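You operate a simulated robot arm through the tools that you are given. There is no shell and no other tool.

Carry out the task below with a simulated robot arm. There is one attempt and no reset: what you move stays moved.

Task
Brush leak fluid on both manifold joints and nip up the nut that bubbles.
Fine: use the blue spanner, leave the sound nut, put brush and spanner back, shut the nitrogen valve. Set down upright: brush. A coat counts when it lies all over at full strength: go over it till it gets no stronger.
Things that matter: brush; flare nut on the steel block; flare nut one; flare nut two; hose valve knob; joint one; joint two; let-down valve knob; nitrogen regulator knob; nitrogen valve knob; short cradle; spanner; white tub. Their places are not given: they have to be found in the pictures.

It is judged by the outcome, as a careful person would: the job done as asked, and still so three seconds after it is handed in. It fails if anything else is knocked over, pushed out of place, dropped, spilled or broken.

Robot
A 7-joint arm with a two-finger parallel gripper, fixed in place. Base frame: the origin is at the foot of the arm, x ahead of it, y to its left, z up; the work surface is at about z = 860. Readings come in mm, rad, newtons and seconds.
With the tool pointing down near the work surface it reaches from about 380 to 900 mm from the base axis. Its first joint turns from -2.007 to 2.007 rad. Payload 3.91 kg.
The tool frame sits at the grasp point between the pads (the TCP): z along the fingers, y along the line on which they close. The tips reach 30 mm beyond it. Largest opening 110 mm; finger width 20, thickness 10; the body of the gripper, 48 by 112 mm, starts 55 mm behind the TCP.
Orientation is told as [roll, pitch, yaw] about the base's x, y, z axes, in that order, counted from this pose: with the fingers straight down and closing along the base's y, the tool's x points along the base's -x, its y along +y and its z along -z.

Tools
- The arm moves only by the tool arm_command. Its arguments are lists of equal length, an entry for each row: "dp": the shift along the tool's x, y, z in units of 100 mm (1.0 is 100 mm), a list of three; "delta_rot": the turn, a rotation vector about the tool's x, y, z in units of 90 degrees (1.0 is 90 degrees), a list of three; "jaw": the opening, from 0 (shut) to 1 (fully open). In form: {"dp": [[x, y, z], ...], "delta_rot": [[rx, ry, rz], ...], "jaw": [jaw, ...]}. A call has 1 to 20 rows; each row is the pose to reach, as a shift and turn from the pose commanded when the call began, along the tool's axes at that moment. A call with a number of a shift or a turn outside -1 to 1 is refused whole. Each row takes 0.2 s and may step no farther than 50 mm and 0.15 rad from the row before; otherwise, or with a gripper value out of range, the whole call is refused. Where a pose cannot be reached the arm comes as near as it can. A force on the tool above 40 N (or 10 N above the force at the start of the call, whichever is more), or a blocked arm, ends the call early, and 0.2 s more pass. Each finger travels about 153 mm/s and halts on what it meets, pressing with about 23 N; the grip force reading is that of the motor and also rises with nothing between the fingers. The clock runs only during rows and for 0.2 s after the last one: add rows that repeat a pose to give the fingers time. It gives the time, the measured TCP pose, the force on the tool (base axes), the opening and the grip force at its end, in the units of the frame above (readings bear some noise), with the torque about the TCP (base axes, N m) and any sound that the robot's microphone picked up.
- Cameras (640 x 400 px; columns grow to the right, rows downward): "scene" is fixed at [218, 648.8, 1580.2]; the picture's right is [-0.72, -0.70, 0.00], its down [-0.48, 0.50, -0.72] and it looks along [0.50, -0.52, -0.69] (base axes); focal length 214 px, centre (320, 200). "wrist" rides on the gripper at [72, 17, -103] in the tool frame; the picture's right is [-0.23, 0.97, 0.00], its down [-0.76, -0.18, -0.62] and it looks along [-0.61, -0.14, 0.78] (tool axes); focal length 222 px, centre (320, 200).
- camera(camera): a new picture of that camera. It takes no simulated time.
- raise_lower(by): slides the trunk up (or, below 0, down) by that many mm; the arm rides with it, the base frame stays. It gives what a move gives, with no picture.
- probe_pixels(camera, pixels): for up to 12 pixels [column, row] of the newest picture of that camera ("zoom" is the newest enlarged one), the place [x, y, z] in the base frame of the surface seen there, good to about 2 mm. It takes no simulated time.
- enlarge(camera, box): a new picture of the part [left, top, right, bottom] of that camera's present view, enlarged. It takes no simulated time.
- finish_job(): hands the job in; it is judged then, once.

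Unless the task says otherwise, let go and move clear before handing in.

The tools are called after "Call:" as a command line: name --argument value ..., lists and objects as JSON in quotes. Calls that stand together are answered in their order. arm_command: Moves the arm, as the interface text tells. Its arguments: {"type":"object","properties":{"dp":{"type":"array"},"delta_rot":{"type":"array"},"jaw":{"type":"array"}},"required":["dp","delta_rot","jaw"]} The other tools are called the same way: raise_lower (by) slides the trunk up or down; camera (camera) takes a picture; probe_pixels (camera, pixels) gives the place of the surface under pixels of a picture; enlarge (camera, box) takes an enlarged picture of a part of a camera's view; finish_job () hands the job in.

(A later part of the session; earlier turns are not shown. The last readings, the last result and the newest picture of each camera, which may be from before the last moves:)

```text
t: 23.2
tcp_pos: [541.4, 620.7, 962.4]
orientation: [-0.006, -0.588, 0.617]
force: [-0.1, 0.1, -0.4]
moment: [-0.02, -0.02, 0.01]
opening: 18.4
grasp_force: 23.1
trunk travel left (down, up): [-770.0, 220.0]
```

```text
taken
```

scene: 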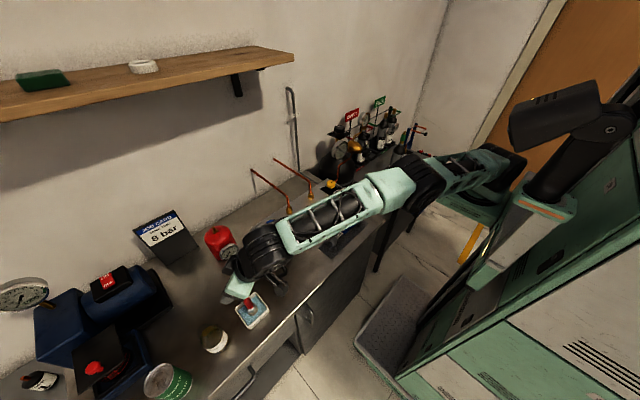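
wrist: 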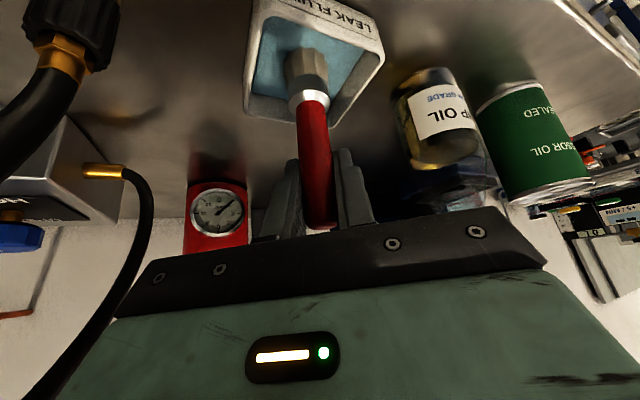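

The handle is gripped (18.4 mm opening, 23 N). I'll lift straight up.

Call:
arm_command --dp '[[-0.11, 0, -0.165], [-0.22, 0, -0.33], [-0.38, 0, -0.57], [-0.5555, 0, -0.8315]]' --delta_rot '[[0, 0, 0], [0, 0, 0], [0, 0, 0], [0, 0, 0]]' --jaw '[0, 0, 0, 0]'

Call:
camera --camera "wrist"

Call:
enlarge --camera "scene" --box '[200, 200, 340, 340]'

```text
t: 24.2
tcp_pos: [543.7, 618.1, 1060.6]
orientation: [-0.005, -0.586, 0.617]
force: [0.9, -0.3, -1.2]
moment: [0.01, 0.01, 0.03]
opening: 18.4
grasp_force: 22.2
trunk travel left (down, up): [-770.0, 220.0]
```

```text
taken
```

wrist: 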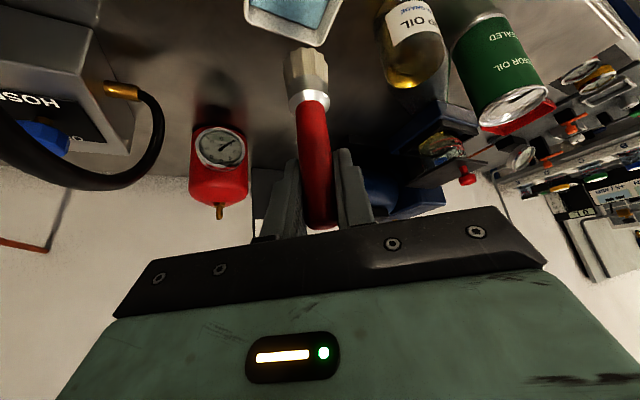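

```text
2.86 times, centred on (270, 270) of scene
```

zoom: 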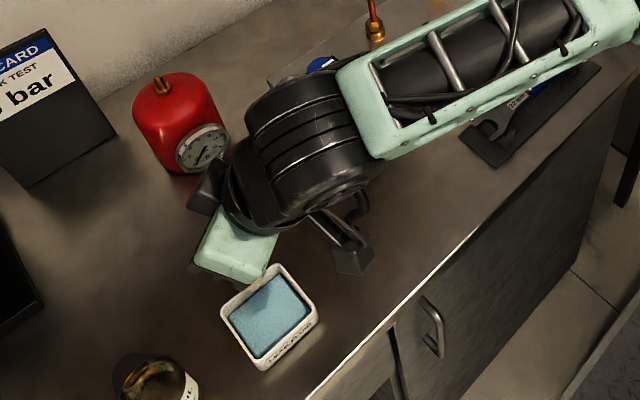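

The brush came up out of the tub cleanly. I'll probe its geometry so I know where the bristle end sits relative to the TCP.

Call:
enlarge --camera "wrist" --box '[240, 0, 400, 100]'

Call:
probe_pixels --camera "zoom" --pixels '[[255, 210], [260, 250], [270, 310], [285, 360], [295, 390], [240, 230], [280, 225], [250, 195], [300, 390], [220, 250], [345, 230], [262, 195]]'

```text
4.00 times, centred on (320, 50) of wrist
```

zoom: 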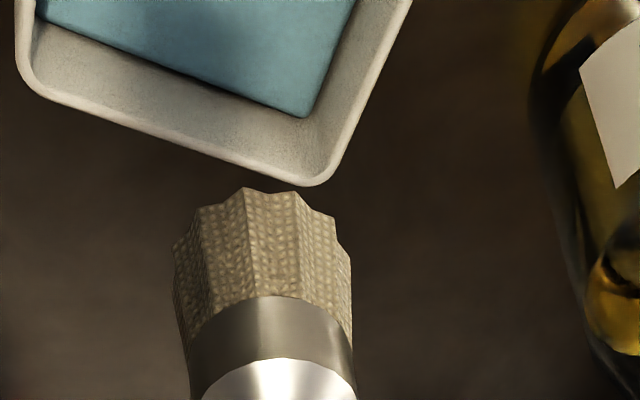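

```text
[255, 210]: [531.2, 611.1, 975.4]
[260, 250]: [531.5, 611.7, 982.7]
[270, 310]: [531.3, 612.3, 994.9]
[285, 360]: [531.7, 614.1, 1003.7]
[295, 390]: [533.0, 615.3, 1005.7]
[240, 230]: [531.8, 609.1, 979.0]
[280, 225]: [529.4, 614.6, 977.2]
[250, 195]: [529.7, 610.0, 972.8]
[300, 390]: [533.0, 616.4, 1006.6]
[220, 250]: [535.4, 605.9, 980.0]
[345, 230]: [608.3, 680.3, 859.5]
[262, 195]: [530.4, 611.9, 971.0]
```

The bristle end is about 90 mm below the TCP and the brush hangs vertical. I'll rise while moving toward the manifold, passing over the hose arch.

Call:
arm_command --dp '[[-0.112, -0.12, -0.206], [-0.225, -0.24, -0.411], [-0.337, -0.362, -0.617]]' --delta_rot '[[0, 0, 0], [0, 0, 0], [0, 0, 0]]' --jaw '[0, 0, 0]'

Call:
arm_command --dp '[[-0.13, -0.107, -0.185], [-0.26, -0.213, -0.37], [-0.392, -0.32, -0.556]]' --delta_rot '[[0, 0, 0], [0, 0, 0], [0, 0, 0]]' --jaw '[0, 0, 0]'

Call:
arm_command --dp '[[0.035, -0.318, -0.023], [0.07, -0.635, -0.046], [0.104, -0.953, -0.069]]' --delta_rot '[[0, 0, 0], [0, 0, 0], [0, 0, 0]]' --jaw '[0, 0, 0]'

Call:
camera --camera "scene"

```text
t: 25.0
tcp_pos: [559.0, 586.0, 1132.7]
orientation: [-0.006, -0.587, 0.617]
force: [-0.2, -0.7, -1.2]
moment: [-0.02, -0.02, 0.03]
opening: 18.4
grasp_force: 22.9
trunk travel left (down, up): [-770.0, 220.0]
```

```text
t: 25.8
tcp_pos: [579.7, 561.9, 1199.3]
orientation: [-0.004, -0.587, 0.617]
force: [0.2, 0.3, -0.3]
moment: [-0.01, -0.05, -0.02]
opening: 18.6
grasp_force: 23.0
trunk travel left (down, up): [-770.0, 220.0]
```

```text
t: 26.6
tcp_pos: [621.8, 477.5, 1199.5]
orientation: [-0.005, -0.59, 0.618]
force: [-1.0, 0.1, -0.7]
moment: [0.02, -0.03, -0.06]
opening: 18.4
grasp_force: 23.0
trunk travel left (down, up): [-770.0, 220.0]
```

```text
taken
```

scene: 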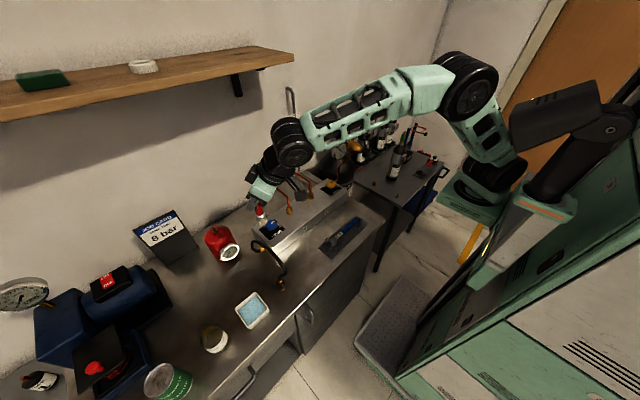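

Over the hose now, with a clear path to joint two (pipe at ~(749,295)). I'll move to its near side.

Call:
arm_command --dp '[[0.1, -0.275, 0.015], [0.2, -0.55, 0.03], [0.293, -0.826, 0.046]]' --delta_rot '[[0, 0, 0], [0, 0, 0], [0, 0, 0]]' --jaw '[0, 0, 0]'

Call:
arm_command --dp '[[0.107, -0.258, 0.089], [0.214, -0.516, 0.178], [0.32, -0.773, 0.267]]' --delta_rot '[[0, 0, 0], [0, 0, 0], [0, 0, 0]]' --jaw '[0, 0, 0]'

Call:
arm_command --dp '[[0.165, -0.116, 0.21], [0.33, -0.232, 0.42], [0.494, -0.348, 0.632]]' --delta_rot '[[0, 0, 0], [0, 0, 0], [0, 0, 0]]' --jaw '[0, 0, 0]'

Call:
camera --camera "scene"

Call:
camera --camera "wrist"

```text
t: 27.4
tcp_pos: [652.3, 397.1, 1179.6]
orientation: [-0.006, -0.587, 0.618]
force: [-1.3, 0.9, -0.9]
moment: [-0.03, -0.04, -0.01]
opening: 18.4
grasp_force: 22.9
trunk travel left (down, up): [-770.0, 220.0]
```

```text
t: 28.2
tcp_pos: [686.4, 328.7, 1139.7]
orientation: [-0.004, -0.588, 0.617]
force: [-0.6, 0.6, 0.3]
moment: [-0.02, -0.02, -0.02]
opening: 18.4
grasp_force: 23.0
trunk travel left (down, up): [-770.0, 220.0]
```

```text
t: 29.0
tcp_pos: [703.4, 293.0, 1059.2]
orientation: [-0.004, -0.589, 0.615]
force: [-0.6, -0.3, 0.0]
moment: [-0.04, 0.0, 0.02]
opening: 18.4
grasp_force: 22.6
trunk travel left (down, up): [-770.0, 220.0]
```

```text
taken
```

scene: 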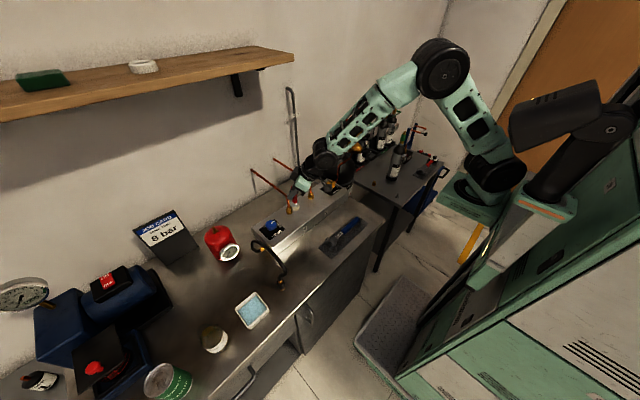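

```text
taken
```

wrist: 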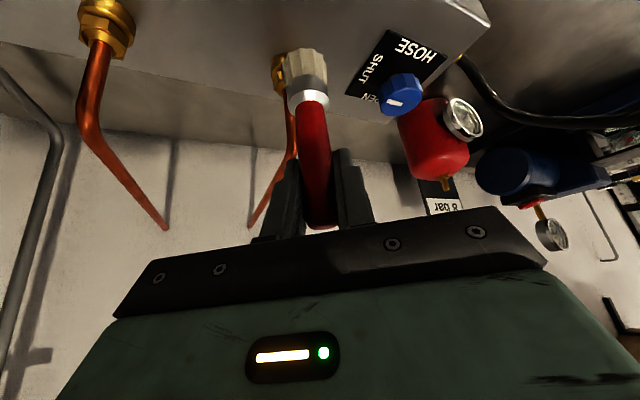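

Both joints show in the wrist view: nut one near (105,30), nut two near (283,75) beside the brush. I'll enlarge and refine their geometry.

Call:
enlarge --camera "wrist" --box '[60, 0, 140, 50]'

Call:
probe_pixels --camera "zoom" --pixels '[[370, 60], [370, 130], [380, 200], [350, 280], [340, 300], [200, 130], [270, 300], [300, 360], [590, 200], [490, 310], [180, 200], [310, 330]]'

Call:
enlarge --camera "wrist" --box '[250, 35, 350, 125]'

Call:
probe_pixels --camera "zoom" --pixels '[[165, 110], [170, 150], [180, 180], [190, 200], [220, 260], [210, 240], [150, 130], [200, 90], [290, 80], [290, 150], [150, 100], [225, 320]]'

```text
8.00 times, centred on (100, 25) of wrist
```

zoom: 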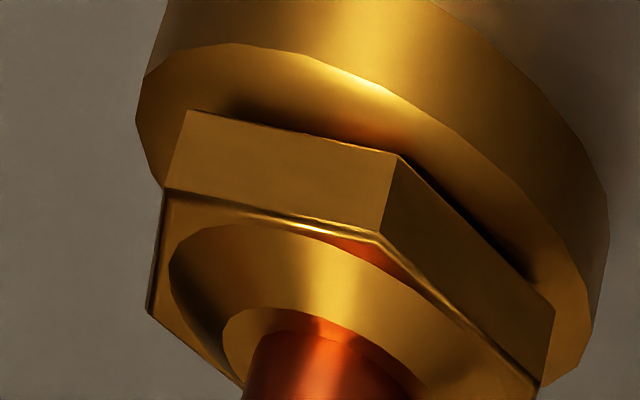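

```text
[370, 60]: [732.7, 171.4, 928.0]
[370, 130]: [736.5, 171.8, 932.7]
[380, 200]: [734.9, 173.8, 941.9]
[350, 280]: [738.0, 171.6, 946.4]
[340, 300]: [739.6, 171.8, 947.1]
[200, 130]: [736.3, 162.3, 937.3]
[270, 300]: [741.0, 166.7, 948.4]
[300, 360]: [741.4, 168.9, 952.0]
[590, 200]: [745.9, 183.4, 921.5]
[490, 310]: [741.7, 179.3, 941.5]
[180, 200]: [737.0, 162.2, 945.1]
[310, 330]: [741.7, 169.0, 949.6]
```

```text
4.44 times, centred on (300, 80) of wrist
```

zoom: 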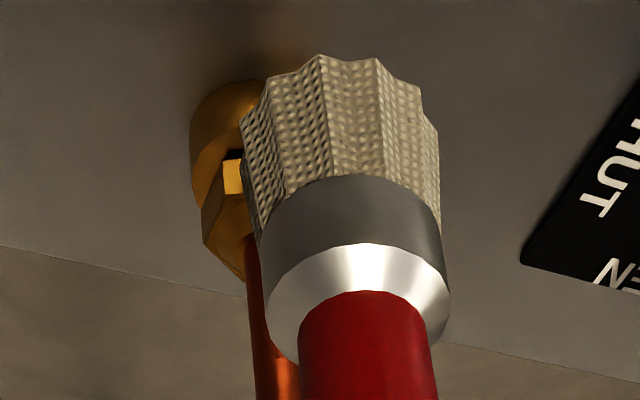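

```text
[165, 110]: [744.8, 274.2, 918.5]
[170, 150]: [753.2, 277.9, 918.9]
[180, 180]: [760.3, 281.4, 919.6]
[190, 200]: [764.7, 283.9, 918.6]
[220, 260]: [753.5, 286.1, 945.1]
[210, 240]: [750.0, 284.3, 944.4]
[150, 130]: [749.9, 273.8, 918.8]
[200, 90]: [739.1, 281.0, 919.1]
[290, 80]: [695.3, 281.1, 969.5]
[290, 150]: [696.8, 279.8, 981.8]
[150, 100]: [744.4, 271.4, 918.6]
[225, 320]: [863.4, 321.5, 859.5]
```

The nut one axis is about (747.5,171): seat radius ~16 to z 932, hex z 933–946. I'll bring the bristles down beside nut two and touch the joint line.

Call:
arm_command --dp '[[0.02, -0.033, 0.13], [0.043, -0.067, 0.26], [0.065, -0.102, 0.389], [0.065, -0.102, 0.389]]' --delta_rot '[[0, 0, 0], [0, 0, 0], [0, 0, 0], [0, 0, 0]]' --jaw '[0, 0, 0, 0]'

Call:
camera --camera "wrist"

Call:
enlarge --camera "scene" --box '[265, 170, 345, 230]'

Call:
enlarge --camera "wrist" --box '[250, 35, 350, 125]'

```text
t: 30.0
tcp_pos: [721.3, 296.3, 1023.6]
orientation: [-0.006, -0.585, 0.618]
force: [-7.0, 0.1, -2.1]
moment: [0.0, 0.62, 0.04]
opening: 18.5
grasp_force: 22.7
trunk travel left (down, up): [-770.0, 220.0]
```

```text
taken
```

wrist: 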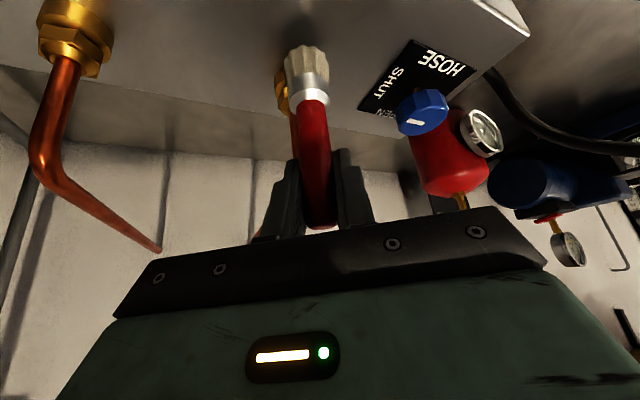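

```text
6.67 times, centred on (305, 200) of scene
```

zoom: 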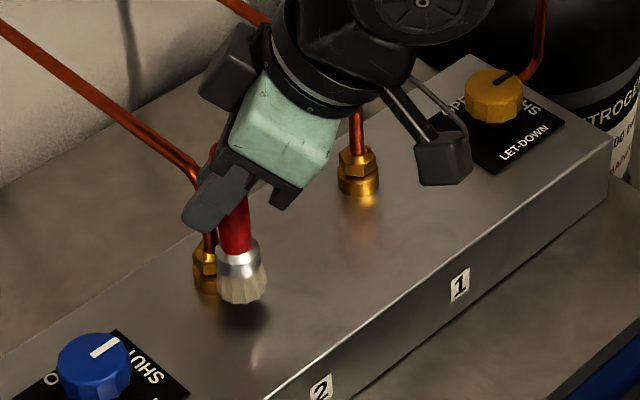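

```text
4.44 times, centred on (300, 80) of wrist
```

zoom: 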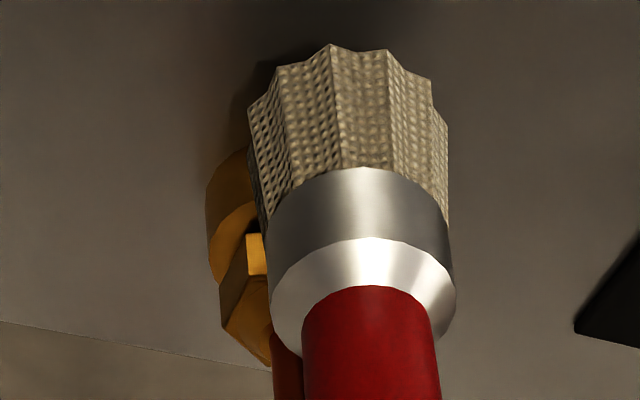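

The bristles touch nut two from the near side (-7 N in x). I'll wipe a short arc there, back off slightly and see what the coat looks like.

Call:
arm_command --dp '[[0.019, -0.04, 0.03], [-0.028, 0.082, 0.032], [-0.02, 0.065, 0.0], [0.03, -0.085, 0.0], [0.0, -0.04, 0.02], [-0.028, 0.082, 0.0], [0, 0, 0], [0.1, 0.06, -0.1]]' --delta_rot '[[0, 0, 0], [0, 0, 0], [0, 0, 0], [0, 0, 0], [0, 0, 0], [0, 0, 0], [0, 0, 0], [0, 0, 0]]' --jaw '[0, 0, 0, 0, 0, 0, 0, 0]'

Call:
enlarge --camera "scene" --box '[265, 170, 345, 230]'

Call:
enlarge --camera "wrist" --box '[250, 35, 350, 125]'

```text
t: 31.8
tcp_pos: [707.0, 293.1, 1028.0]
orientation: [-0.004, -0.588, 0.618]
force: [-0.2, -0.4, -1.3]
moment: [0.05, 0.02, 0.03]
opening: 18.4
grasp_force: 22.8
trunk travel left (down, up): [-770.0, 220.0]
```

```text
6.67 times, centred on (305, 200) of scene
```

zoom: 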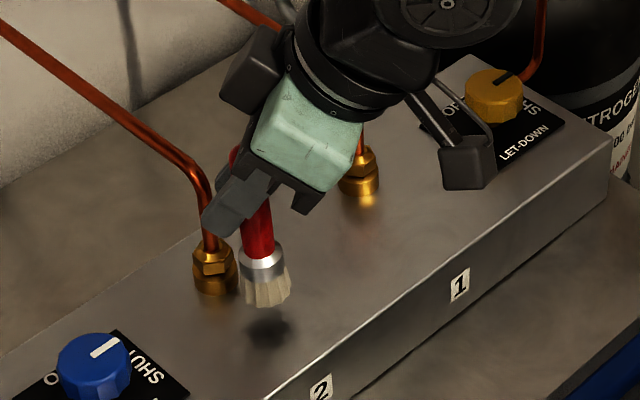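

```text
4.44 times, centred on (300, 80) of wrist
```

zoom: 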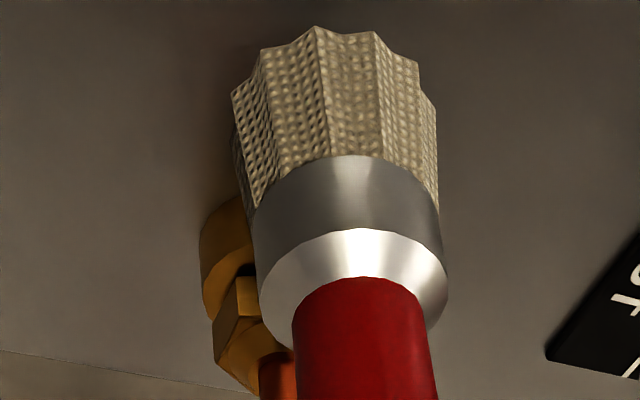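

Nothing conclusive yet, as the nut is in shadow. I'll back farther away to see nut two clearly in both cameras.

Call:
arm_command --dp '[[0.15, 0.3, -0.2], [0.3, 0.6, -0.4]]' --delta_rot '[[0, 0, 0], [0, 0, 0]]' --jaw '[0, 0]'

Call:
camera --camera "wrist"

Call:
enlarge --camera "scene" --box '[270, 180, 330, 220]'

```text
t: 32.4
tcp_pos: [633.3, 313.9, 1044.3]
orientation: [-0.006, -0.587, 0.617]
force: [0.6, -0.1, -0.3]
moment: [0.06, 0.0, -0.01]
opening: 18.3
grasp_force: 23.2
trunk travel left (down, up): [-770.0, 220.0]
```

```text
taken
```

wrist: 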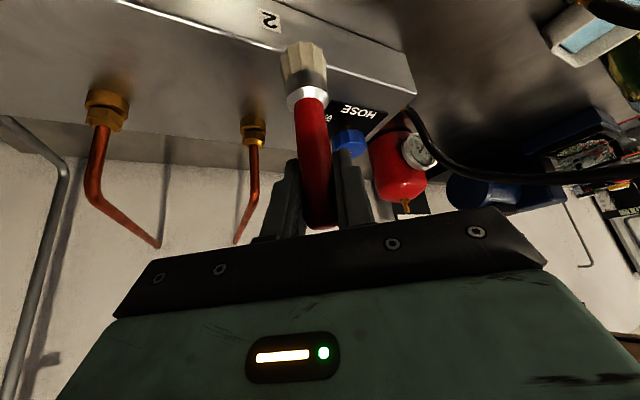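

```text
10.00 times, centred on (300, 200) of scene
```

zoom: 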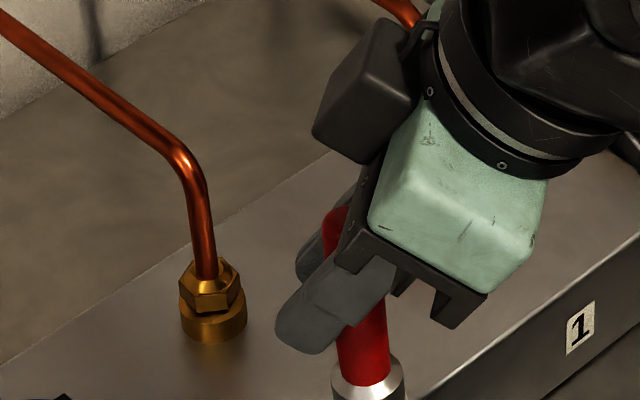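

Call:
enlarge --camera "wrist" --box '[70, 75, 150, 145]'

Call:
enlarge --camera "wrist" --box '[215, 95, 295, 155]'

Call:
probe_pixels --camera "zoom" --pixels '[[300, 180], [310, 210], [300, 230], [250, 220], [350, 225], [305, 250], [320, 275], [230, 190], [370, 190], [325, 350], [300, 350], [340, 350]]'

```text
5.71 times, centred on (110, 110) of wrist
```

zoom: 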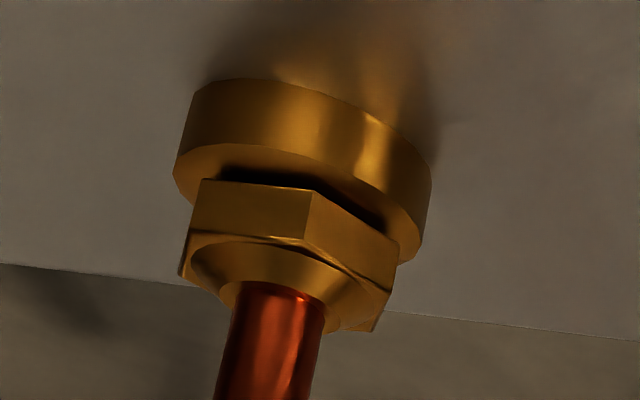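

```text
6.67 times, centred on (255, 125) of wrist
```

zoom: 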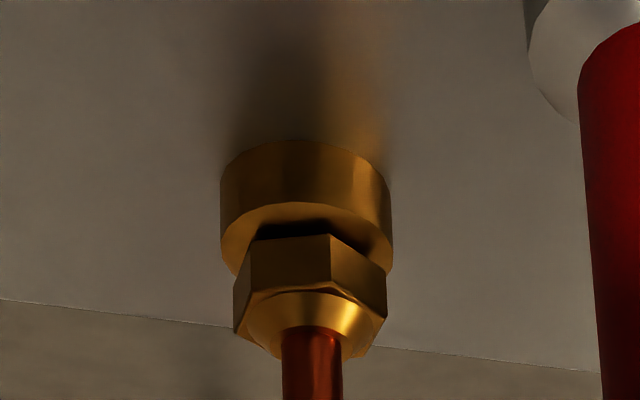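

```text
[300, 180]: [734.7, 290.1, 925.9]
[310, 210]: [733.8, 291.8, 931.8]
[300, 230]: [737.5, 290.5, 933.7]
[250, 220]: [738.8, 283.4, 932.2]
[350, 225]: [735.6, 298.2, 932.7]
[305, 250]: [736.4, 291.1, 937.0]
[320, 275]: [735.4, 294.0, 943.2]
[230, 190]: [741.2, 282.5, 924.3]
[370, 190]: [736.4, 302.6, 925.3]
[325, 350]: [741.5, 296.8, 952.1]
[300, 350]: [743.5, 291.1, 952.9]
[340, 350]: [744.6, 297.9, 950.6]
```

I see no coat on nut two yet; the bristles probably rode above the joint line at z≈932. I'll try again lower, with the bristle end at about z 924.

Call:
arm_command --dp '[[-0.187, -0.281, 0.124], [-0.373, -0.562, 0.247], [-0.207, -0.562, 0.497], [-0.26, -0.61, 0.533], [-0.316, -0.655, 0.569], [-0.316, -0.655, 0.569]]' --delta_rot '[[0, 0, 0], [0, 0, 0], [0, 0, 0], [0, 0, 0], [0, 0, 0], [0, 0, 0]]' --jaw '[0, 0, 0, 0, 0, 0]'

Call:
enlarge --camera "wrist" --box '[250, 35, 350, 125]'

Call:
enlarge --camera "scene" --box '[270, 180, 330, 220]'

```text
t: 33.8
tcp_pos: [718.1, 296.2, 1015.1]
orientation: [-0.006, -0.587, 0.618]
force: [-0.4, -0.2, -0.5]
moment: [0.01, 0.01, 0.03]
opening: 18.3
grasp_force: 23.1
trunk travel left (down, up): [-770.0, 220.0]
```

```text
4.44 times, centred on (300, 80) of wrist
```

zoom: 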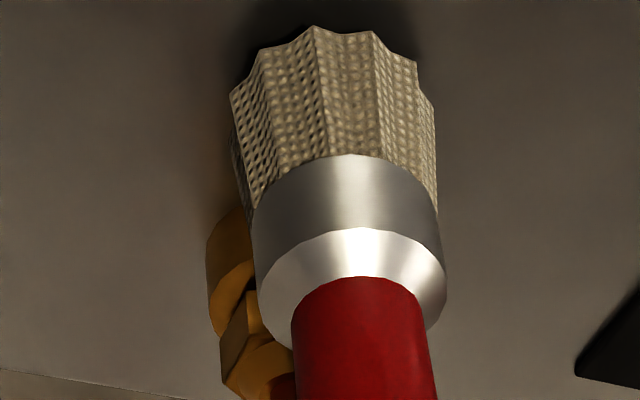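

```text
10.00 times, centred on (300, 200) of scene
```

zoom: 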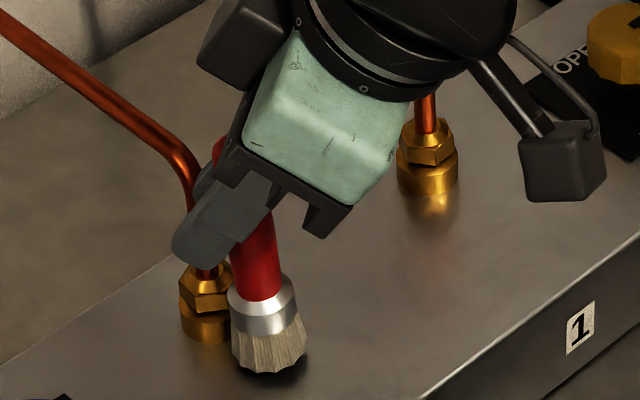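

Nearly touching the seat. I'll press in about 3 mm and wipe to and fro along the arc.

Call:
arm_command --dp '[[-0.021, -0.018, 0.014], [-0.021, -0.018, 0.014], [-0.045, 0.06, 0.0], [-0.09, 0.12, 0.0], [-0.045, 0.06, 0.0], [-0.021, -0.018, 0.014], [0.01, -0.1, -0.015], [0.02, -0.18, -0.04], [0.01, -0.1, -0.015], [-0.021, -0.018, 0.014]]' --delta_rot '[[0, 0, 0], [0, 0, 0], [0, 0, 0], [0, 0, 0], [0, 0, 0], [0, 0, 0], [0, 0, 0], [0, 0, 0], [0, 0, 0], [0, 0, 0]]' --jaw '[0, 0, 0, 0, 0, 0, 0, 0, 0, 0]'

Call:
arm_command --dp '[[0.3, 0.3, -0.2], [0.5, 0.6, -0.3]]' --delta_rot '[[0, 0, 0], [0, 0, 0]]' --jaw '[0, 0]'

Call:
enlarge --camera "scene" --box '[270, 180, 330, 220]'

Call:
camera --camera "wrist"

```text
t: 36.0
tcp_pos: [722.0, 293.3, 1014.2]
orientation: [-0.006, -0.587, 0.616]
force: [0.1, 0.1, -1.0]
moment: [0.01, 0.0, 0.01]
opening: 18.2
grasp_force: 22.8
trunk travel left (down, up): [-770.0, 220.0]
```

```text
t: 36.6
tcp_pos: [640.3, 308.2, 1010.6]
orientation: [-0.004, -0.586, 0.616]
force: [0.9, 0.1, -1.0]
moment: [0.05, 0.03, 0.01]
opening: 18.3
grasp_force: 22.8
trunk travel left (down, up): [-770.0, 220.0]
```

```text
10.00 times, centred on (300, 200) of scene
```

zoom: 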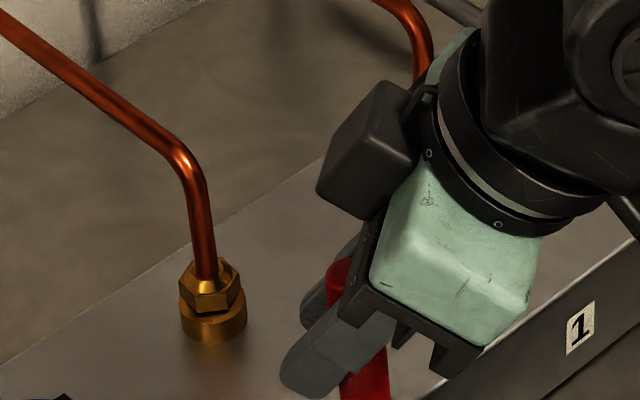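

```text
taken
```

wrist: 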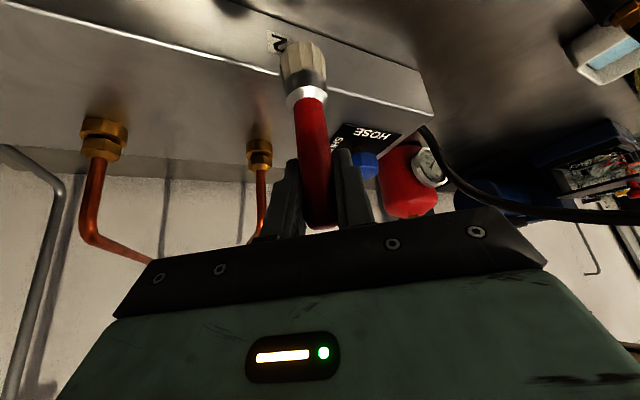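

Call:
enlarge --camera "wrist" --box '[220, 110, 300, 180]'

Call:
enlarge --camera "wrist" --box '[270, 30, 340, 110]'

Call:
enlarge --camera "scene" --box '[225, 285, 275, 335]'

Call:
probe_pixels --camera "zoom" --pixels '[[320, 200], [280, 180], [360, 180], [300, 250], [250, 200], [340, 130], [400, 260], [220, 180], [310, 330], [310, 310], [450, 200], [300, 100]]'

```text
5.71 times, centred on (260, 145) of wrist
```

zoom: 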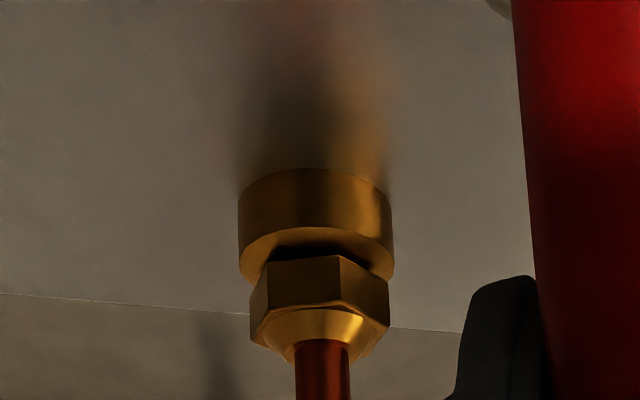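

```text
5.00 times, centred on (305, 70) of wrist
```

zoom: 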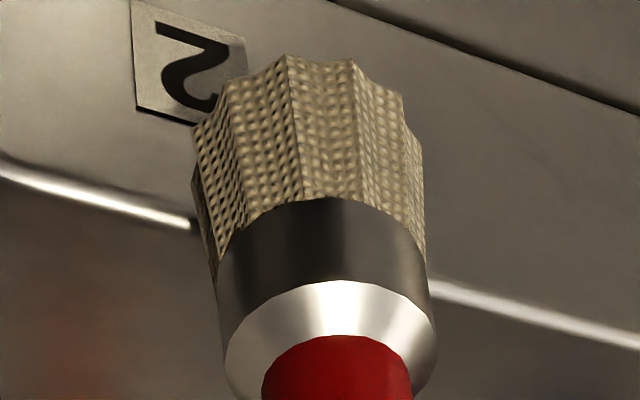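

```text
8.00 times, centred on (250, 310) of scene
```

zoom: 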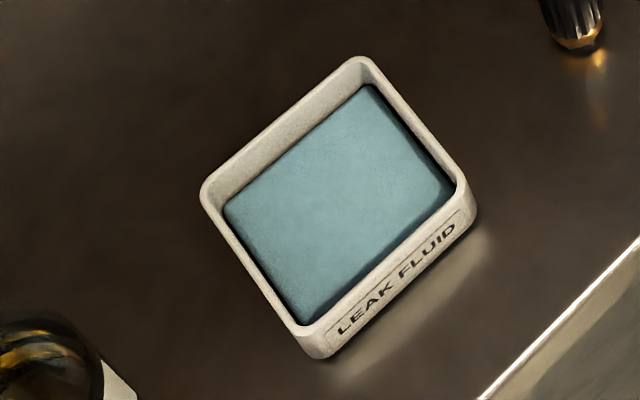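

```text
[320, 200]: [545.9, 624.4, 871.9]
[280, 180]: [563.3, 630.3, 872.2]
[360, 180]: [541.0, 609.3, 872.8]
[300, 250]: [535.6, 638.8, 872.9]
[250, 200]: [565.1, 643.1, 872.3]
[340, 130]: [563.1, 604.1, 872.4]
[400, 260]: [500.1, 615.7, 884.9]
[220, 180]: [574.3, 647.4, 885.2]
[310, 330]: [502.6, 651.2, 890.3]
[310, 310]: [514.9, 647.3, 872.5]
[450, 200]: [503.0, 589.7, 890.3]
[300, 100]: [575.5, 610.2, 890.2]
```

Still no coat, and at that height there was no contact force either. I'll press more firmly against the hex (bristle end z≈931) and hold.

Call:
arm_command --dp '[[-0.2, -0.24, 0.075], [-0.405, -0.479, 0.15], [-0.52, -0.577, 0.227], [-0.54, -0.596, 0.24], [-0.553, -0.607, 0.25], [-0.564, -0.615, 0.256], [-0.564, -0.615, 0.256]]' --delta_rot '[[0, 0, 0], [0, 0, 0], [0, 0, 0], [0, 0, 0], [0, 0, 0], [0, 0, 0], [0, 0, 0]]' --jaw '[0, 0, 0, 0, 0, 0, 0]'

Call:
enlarge --camera "scene" --box '[270, 180, 330, 220]'

Call:
enlarge --camera "wrist" --box '[250, 35, 350, 125]'

```text
t: 38.2
tcp_pos: [725.3, 294.6, 1021.4]
orientation: [-0.005, -0.586, 0.617]
force: [-5.7, -3.4, -0.1]
moment: [-0.22, 0.48, -0.02]
opening: 18.5
grasp_force: 22.8
trunk travel left (down, up): [-770.0, 220.0]
```

```text
10.00 times, centred on (300, 200) of scene
```

zoom: 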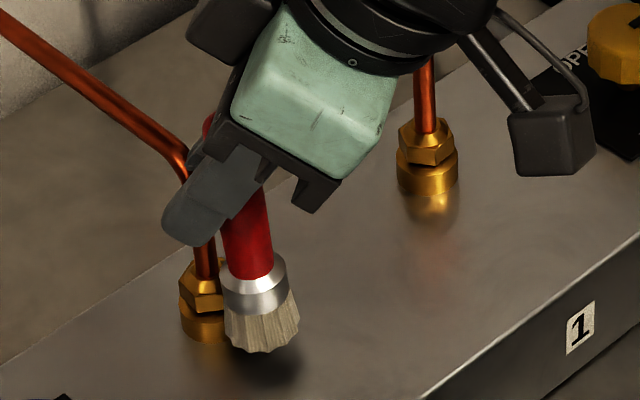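

```text
4.44 times, centred on (300, 80) of wrist
```

zoom: 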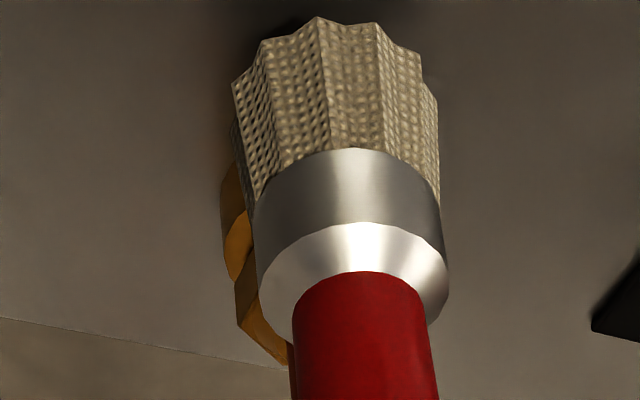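

Contact is soft (about 6 N). I'll sweep the arc from the near side round to the -y side and back, then check.

Call:
arm_command --dp '[[0.039, -0.077, -0.026], [0.045, -0.156, -0.03], [0.035, -0.214, -0.023], [0.045, -0.156, -0.03], [0.039, -0.077, -0.026], [0, 0, 0], [-0.037, 0.052, 0.024], [0, 0, 0], [0.039, -0.077, -0.026], [0.045, -0.156, -0.03], [0.035, -0.214, -0.023], [0.145, -0.256, -0.13]]' --delta_rot '[[0, 0, 0], [0, 0, 0], [0, 0, 0], [0, 0, 0], [0, 0, 0], [0, 0, 0], [0, 0, 0], [0, 0, 0], [0, 0, 0], [0, 0, 0], [0, 0, 0], [0, 0, 0]]' --jaw '[0, 0, 0, 0, 0, 0, 0, 0, 0, 0, 0, 0]'

Call:
enlarge --camera "scene" --box '[270, 180, 330, 220]'

Call:
camera --camera "wrist"

```text
t: 40.8
tcp_pos: [724.5, 263.1, 1024.6]
orientation: [-0.006, -0.587, 0.619]
force: [0.1, 0.1, -0.5]
moment: [0.01, -0.04, 0.03]
opening: 18.5
grasp_force: 23.0
trunk travel left (down, up): [-770.0, 220.0]
```

```text
10.00 times, centred on (300, 200) of scene
```

zoom: 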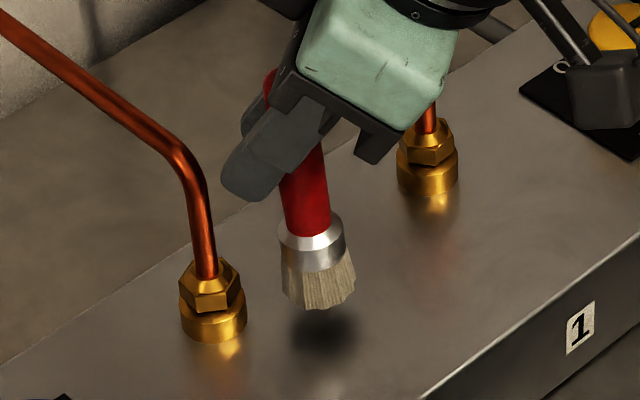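

```text
taken
```

wrist: 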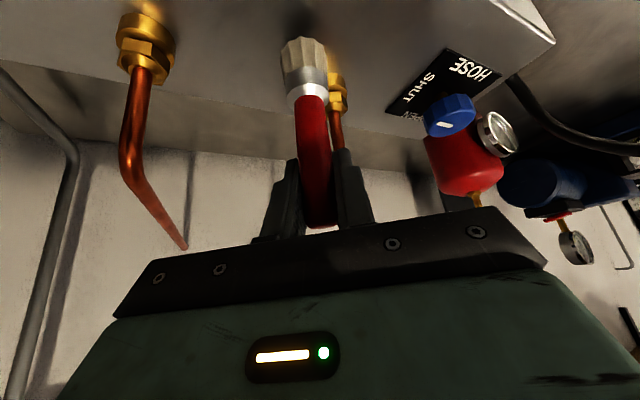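

Still no visible coat from the scene camera. Before deciding the brush is dry, I'll look very closely at nut two.

Call:
enlarge --camera "scene" --box '[282, 202, 300, 218]'

Call:
enlarge --camera "scene" --box '[304, 188, 322, 204]'

Call:
enlarge --camera "wrist" --box '[280, 30, 360, 110]'

```text
16.00 times, centred on (291, 210) of scene
```

zoom: 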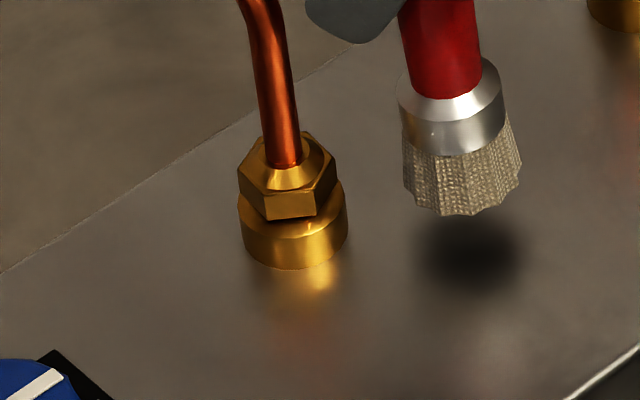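

```text
16.00 times, centred on (313, 196) of scene
```

zoom: 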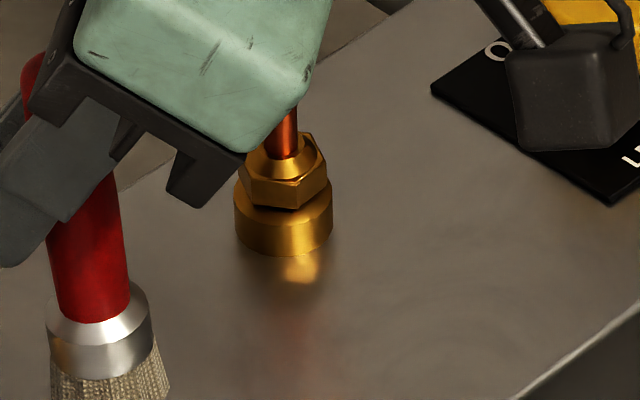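

```text
5.00 times, centred on (320, 70) of wrist
```

zoom: 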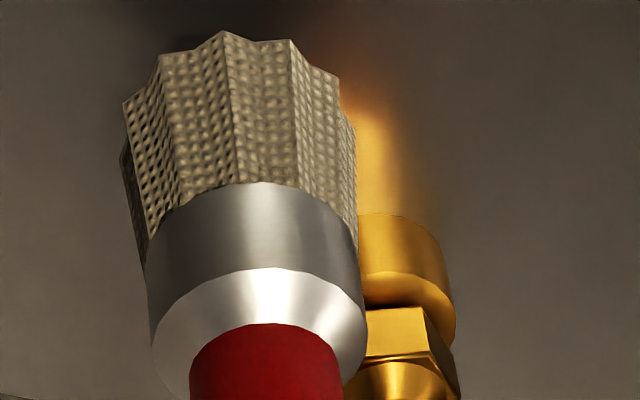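

Both nuts look identical, so no fluid has been laid. I'll try once from above, with the bristle face pressed down on nut two's shoulder next to the pipe, before concluding the brush needs dipping.

Call:
arm_command --dp '[[-0.138, 0, -0.208], [-0.326, 0.213, -0.084], [-0.249, 0.213, 0.033], [-0.232, 0.213, 0.058], [-0.216, 0.213, 0.083], [-0.216, 0.213, 0.083]]' --delta_rot '[[0, 0, 0], [0, 0, 0], [0, 0, 0], [0, 0, 0], [0, 0, 0], [0, 0, 0]]' --jaw '[0, 0, 0, 0, 0, 0]'

Call:
enlarge --camera "scene" --box '[282, 195, 308, 215]'

```text
t: 42.2
tcp_pos: [729.7, 293.4, 1030.3]
orientation: [-0.006, -0.591, 0.618]
force: [-1.0, 1.1, 18.5]
moment: [0.16, -0.08, 0.02]
opening: 19.0
grasp_force: 23.0
trunk travel left (down, up): [-770.0, 220.0]
```

```text
16.00 times, centred on (295, 205) of scene
```

zoom: 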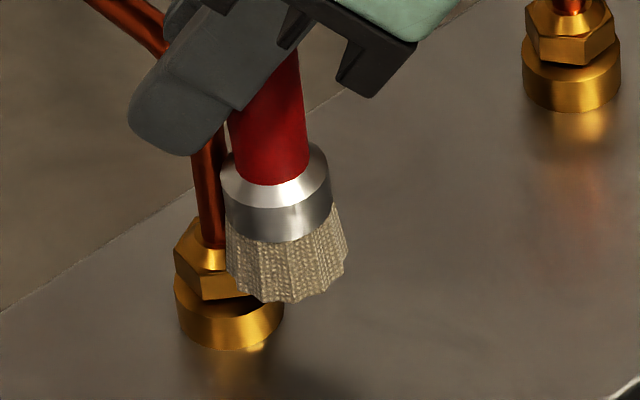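

The bristle face pressed down on the nut (18 N), which is plenty. I'll lift off and check.

Call:
arm_command --dp '[[-0.138, 0, -0.208], [0.0, 0.3, -0.3], [0.2, 0.6, -0.4]]' --delta_rot '[[0, 0, 0], [0, 0, 0], [0, 0, 0]]' --jaw '[0, 0, 0]'

Call:
enlarge --camera "scene" --box '[282, 195, 308, 215]'

Call:
camera --camera "wrist"

```text
t: 43.0
tcp_pos: [666.5, 317.4, 1051.9]
orientation: [-0.004, -0.585, 0.615]
force: [0.8, -0.5, -1.4]
moment: [0.02, 0.0, 0.03]
opening: 19.0
grasp_force: 23.1
trunk travel left (down, up): [-770.0, 220.0]
```

```text
16.00 times, centred on (295, 205) of scene
```

zoom: 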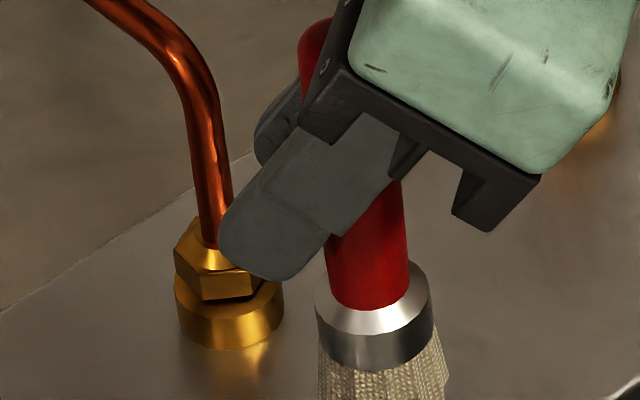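

```text
taken
```

wrist: 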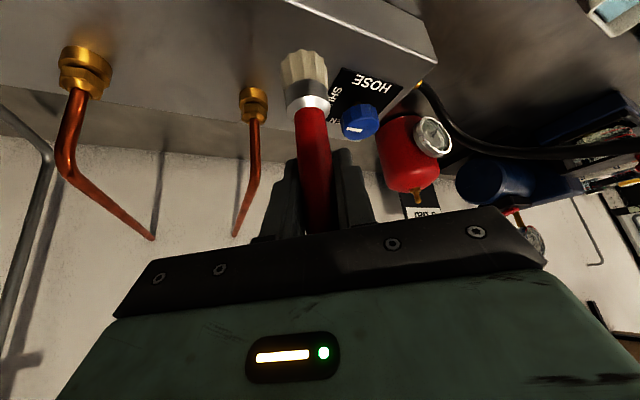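

No coat from that either, so the brush is dry and must be dipped. I'll retrace the route over the hose to the tub.

Call:
arm_command --dp '[[-0.212, 0.091, -0.239], [-0.424, 0.183, -0.479], [-0.636, 0.274, -0.718]]' --delta_rot '[[0, 0, 0], [0, 0, 0], [0, 0, 0]]' --jaw '[0, 0, 0]'

Call:
arm_command --dp '[[-0.161, 0.219, -0.073], [-0.323, 0.439, -0.146], [-0.484, 0.658, -0.219]]' --delta_rot '[[0, 0, 0], [0, 0, 0], [0, 0, 0]]' --jaw '[0, 0, 0]'

Call:
arm_command --dp '[[-0.062, 0.285, 0.013], [-0.125, 0.57, 0.027], [-0.187, 0.855, 0.04]]' --delta_rot '[[0, 0, 0], [0, 0, 0], [0, 0, 0]]' --jaw '[0, 0, 0]'

Call:
arm_command --dp '[[-0.034, 0.236, 0.023], [-0.068, 0.473, 0.045], [-0.102, 0.709, 0.068]]' --delta_rot '[[0, 0, 0], [0, 0, 0], [0, 0, 0]]' --jaw '[0, 0, 0]'

Call:
arm_command --dp '[[0.131, 0.106, 0.177], [0.261, 0.212, 0.355], [0.392, 0.318, 0.532]]' --delta_rot '[[0, 0, 0], [0, 0, 0], [0, 0, 0]]' --jaw '[0, 0, 0]'

Call:
arm_command --dp '[[0.112, 0.121, 0.206], [0.225, 0.241, 0.411], [0.337, 0.362, 0.617]]' --delta_rot '[[0, 0, 0], [0, 0, 0], [0, 0, 0]]' --jaw '[0, 0, 0]'

Call:
enlarge --camera "wrist" --box '[240, 0, 400, 100]'

Call:
probe_pixels --camera "zoom" --pixels '[[255, 240], [265, 260], [275, 310], [290, 370], [300, 395], [240, 255], [285, 250], [255, 230], [220, 280], [265, 225]]'

```text
t: 43.8
tcp_pos: [659.9, 349.4, 1148.5]
orientation: [-0.005, -0.587, 0.617]
force: [0.0, 1.2, -0.7]
moment: [0.01, 0.01, 0.01]
opening: 18.9
grasp_force: 23.3
trunk travel left (down, up): [-770.0, 220.0]
```

```text
t: 44.6
tcp_pos: [643.8, 419.8, 1192.5]
orientation: [-0.006, -0.589, 0.616]
force: [0.0, -0.4, -0.8]
moment: [0.0, 0.03, 0.03]
opening: 19.0
grasp_force: 23.6
trunk travel left (down, up): [-770.0, 220.0]
```

```text
t: 45.4
tcp_pos: [609.2, 500.9, 1197.1]
orientation: [-0.004, -0.587, 0.616]
force: [1.2, -0.7, 0.1]
moment: [0.03, -0.02, 0.02]
opening: 18.9
grasp_force: 22.1
trunk travel left (down, up): [-770.0, 220.0]
```

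```text
t: 46.2
tcp_pos: [578.8, 566.4, 1198.0]
orientation: [-0.005, -0.589, 0.618]
force: [0.4, 0.1, -0.3]
moment: [0.01, 0.0, 0.01]
opening: 18.8
grasp_force: 23.8
trunk travel left (down, up): [-770.0, 220.0]
```

```text
t: 47.0
tcp_pos: [557.6, 589.8, 1130.6]
orientation: [-0.003, -0.588, 0.617]
force: [0.4, -0.4, -0.2]
moment: [0.01, 0.01, 0.0]
opening: 18.9
grasp_force: 22.9
trunk travel left (down, up): [-770.0, 220.0]
```

```text
t: 47.8
tcp_pos: [541.9, 622.5, 1059.8]
orientation: [-0.005, -0.589, 0.616]
force: [0.3, -0.7, -0.8]
moment: [-0.02, 0.04, 0.02]
opening: 19.1
grasp_force: 22.9
trunk travel left (down, up): [-770.0, 220.0]
```

```text
4.00 times, centred on (320, 50) of wrist
```

zoom: 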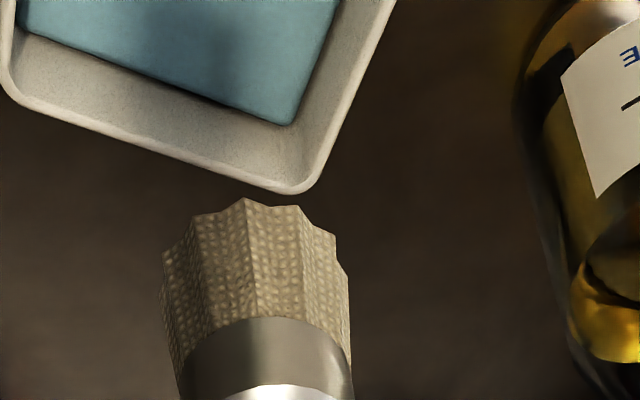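

```text
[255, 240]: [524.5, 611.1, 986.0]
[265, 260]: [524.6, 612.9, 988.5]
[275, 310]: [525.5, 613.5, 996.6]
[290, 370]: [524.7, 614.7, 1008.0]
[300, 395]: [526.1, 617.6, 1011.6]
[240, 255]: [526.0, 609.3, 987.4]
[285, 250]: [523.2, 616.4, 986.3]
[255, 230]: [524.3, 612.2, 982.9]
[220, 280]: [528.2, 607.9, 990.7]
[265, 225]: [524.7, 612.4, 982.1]
```

The brush slid up ~5 mm and tipped slightly in the grip, which is manageable. I'll lower it into the fluid.

Call:
arm_command --dp '[[0.18, 0, 0.28], [0.36, 0, 0.56], [0.534, -0.004, 0.845], [0.534, -0.004, 0.845]]' --delta_rot '[[0, 0, 0], [0, 0, 0], [0, 0, 0], [0, 0, 0]]' --jaw '[0, 0, 0, 0]'

Call:
camera --camera "wrist"

Call:
enlarge --camera "wrist" --box '[240, 10, 400, 110]'

```text
t: 48.8
tcp_pos: [544.8, 624.1, 961.5]
orientation: [-0.004, -0.586, 0.617]
force: [0.4, 0.4, -0.9]
moment: [-0.02, 0.0, -0.02]
opening: 18.9
grasp_force: 23.1
trunk travel left (down, up): [-770.0, 220.0]
```

```text
taken
```

wrist: 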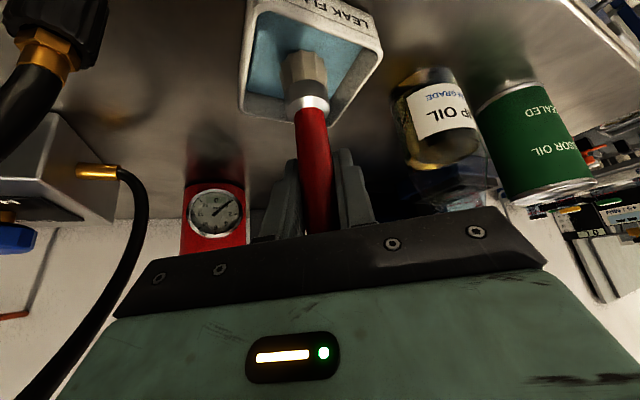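

```text
4.00 times, centred on (320, 60) of wrist
```

zoom: 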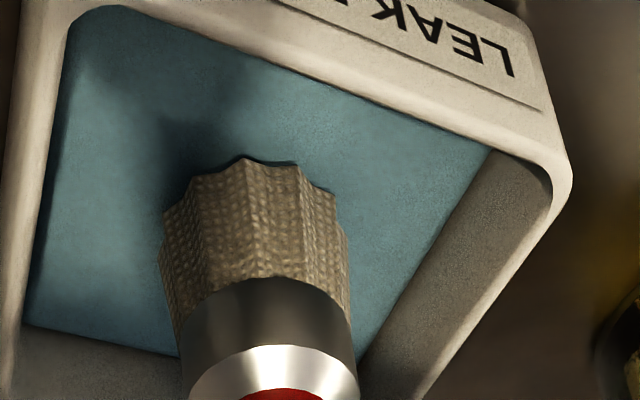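

The bristles are just above the fluid. I'll lower a few mm more into it, watching the force.

Call:
arm_command --dp '[[0.022, 0, 0.033], [0.044, 0, 0.067], [0.055, 0, 0.083], [0.055, 0, 0.083]]' --delta_rot '[[0, 0, 0], [0, 0, 0], [0, 0, 0], [0, 0, 0]]' --jaw '[0, 0, 0, 0]'

Call:
enlarge --camera "wrist" --box '[240, 10, 400, 110]'

```text
t: 49.8
tcp_pos: [543.8, 623.9, 954.3]
orientation: [-0.001, -0.593, 0.617]
force: [-1.5, -0.4, 17.6]
moment: [-0.02, 0.07, 0.03]
opening: 19.2
grasp_force: 22.7
trunk travel left (down, up): [-770.0, 220.0]
```

```text
4.00 times, centred on (320, 60) of wrist
```

zoom: 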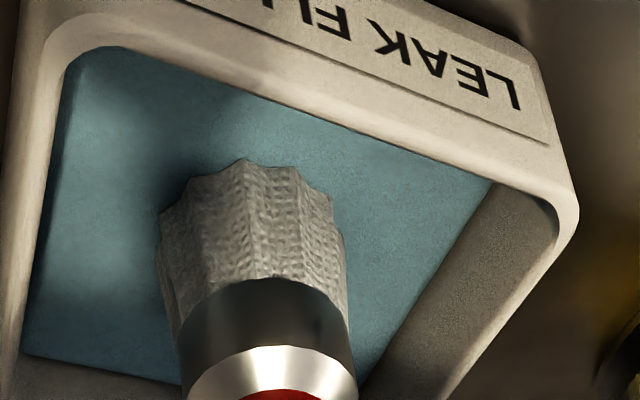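

The bristles changed colour from tan to wet grey, so the brush is now loaded. I'll lift and measure again.

Call:
arm_command --dp '[[-0.06, 0, -0.09], [-0.16, 0, -0.24], [-0.33, 0, -0.5], [-0.5, 0, -0.75]]' --delta_rot '[[0, 0, 0], [0, 0, 0], [0, 0, 0], [0, 0, 0]]' --jaw '[0, 0, 0, 0]'

Call:
enlarge --camera "wrist" --box '[240, 0, 400, 100]'

Call:
probe_pixels --camera "zoom" --pixels '[[250, 210], [255, 230], [265, 260], [275, 310], [290, 370], [300, 395], [240, 255], [285, 250], [220, 280]]'

```text
t: 50.8
tcp_pos: [542.8, 622.2, 1039.7]
orientation: [-0.004, -0.587, 0.619]
force: [0.5, 0.1, -0.5]
moment: [-0.02, 0.02, -0.02]
opening: 19.2
grasp_force: 22.5
trunk travel left (down, up): [-770.0, 220.0]
```

```text
4.00 times, centred on (320, 50) of wrist
```

zoom: 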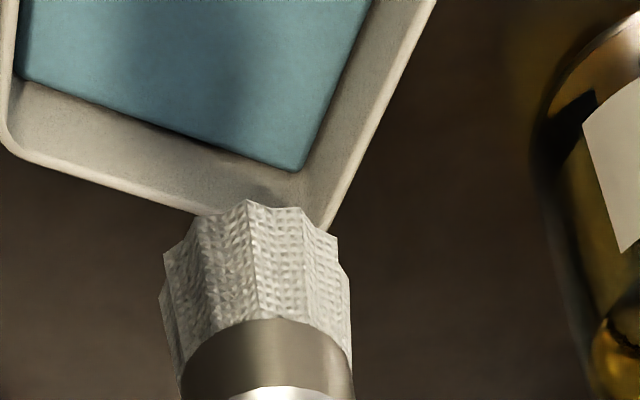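

```text
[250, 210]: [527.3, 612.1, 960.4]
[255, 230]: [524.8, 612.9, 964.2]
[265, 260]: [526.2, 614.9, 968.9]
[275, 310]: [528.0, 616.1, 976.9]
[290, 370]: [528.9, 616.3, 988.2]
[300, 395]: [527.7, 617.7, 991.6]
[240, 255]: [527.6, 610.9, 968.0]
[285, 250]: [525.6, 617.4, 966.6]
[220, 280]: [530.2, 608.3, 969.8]
```

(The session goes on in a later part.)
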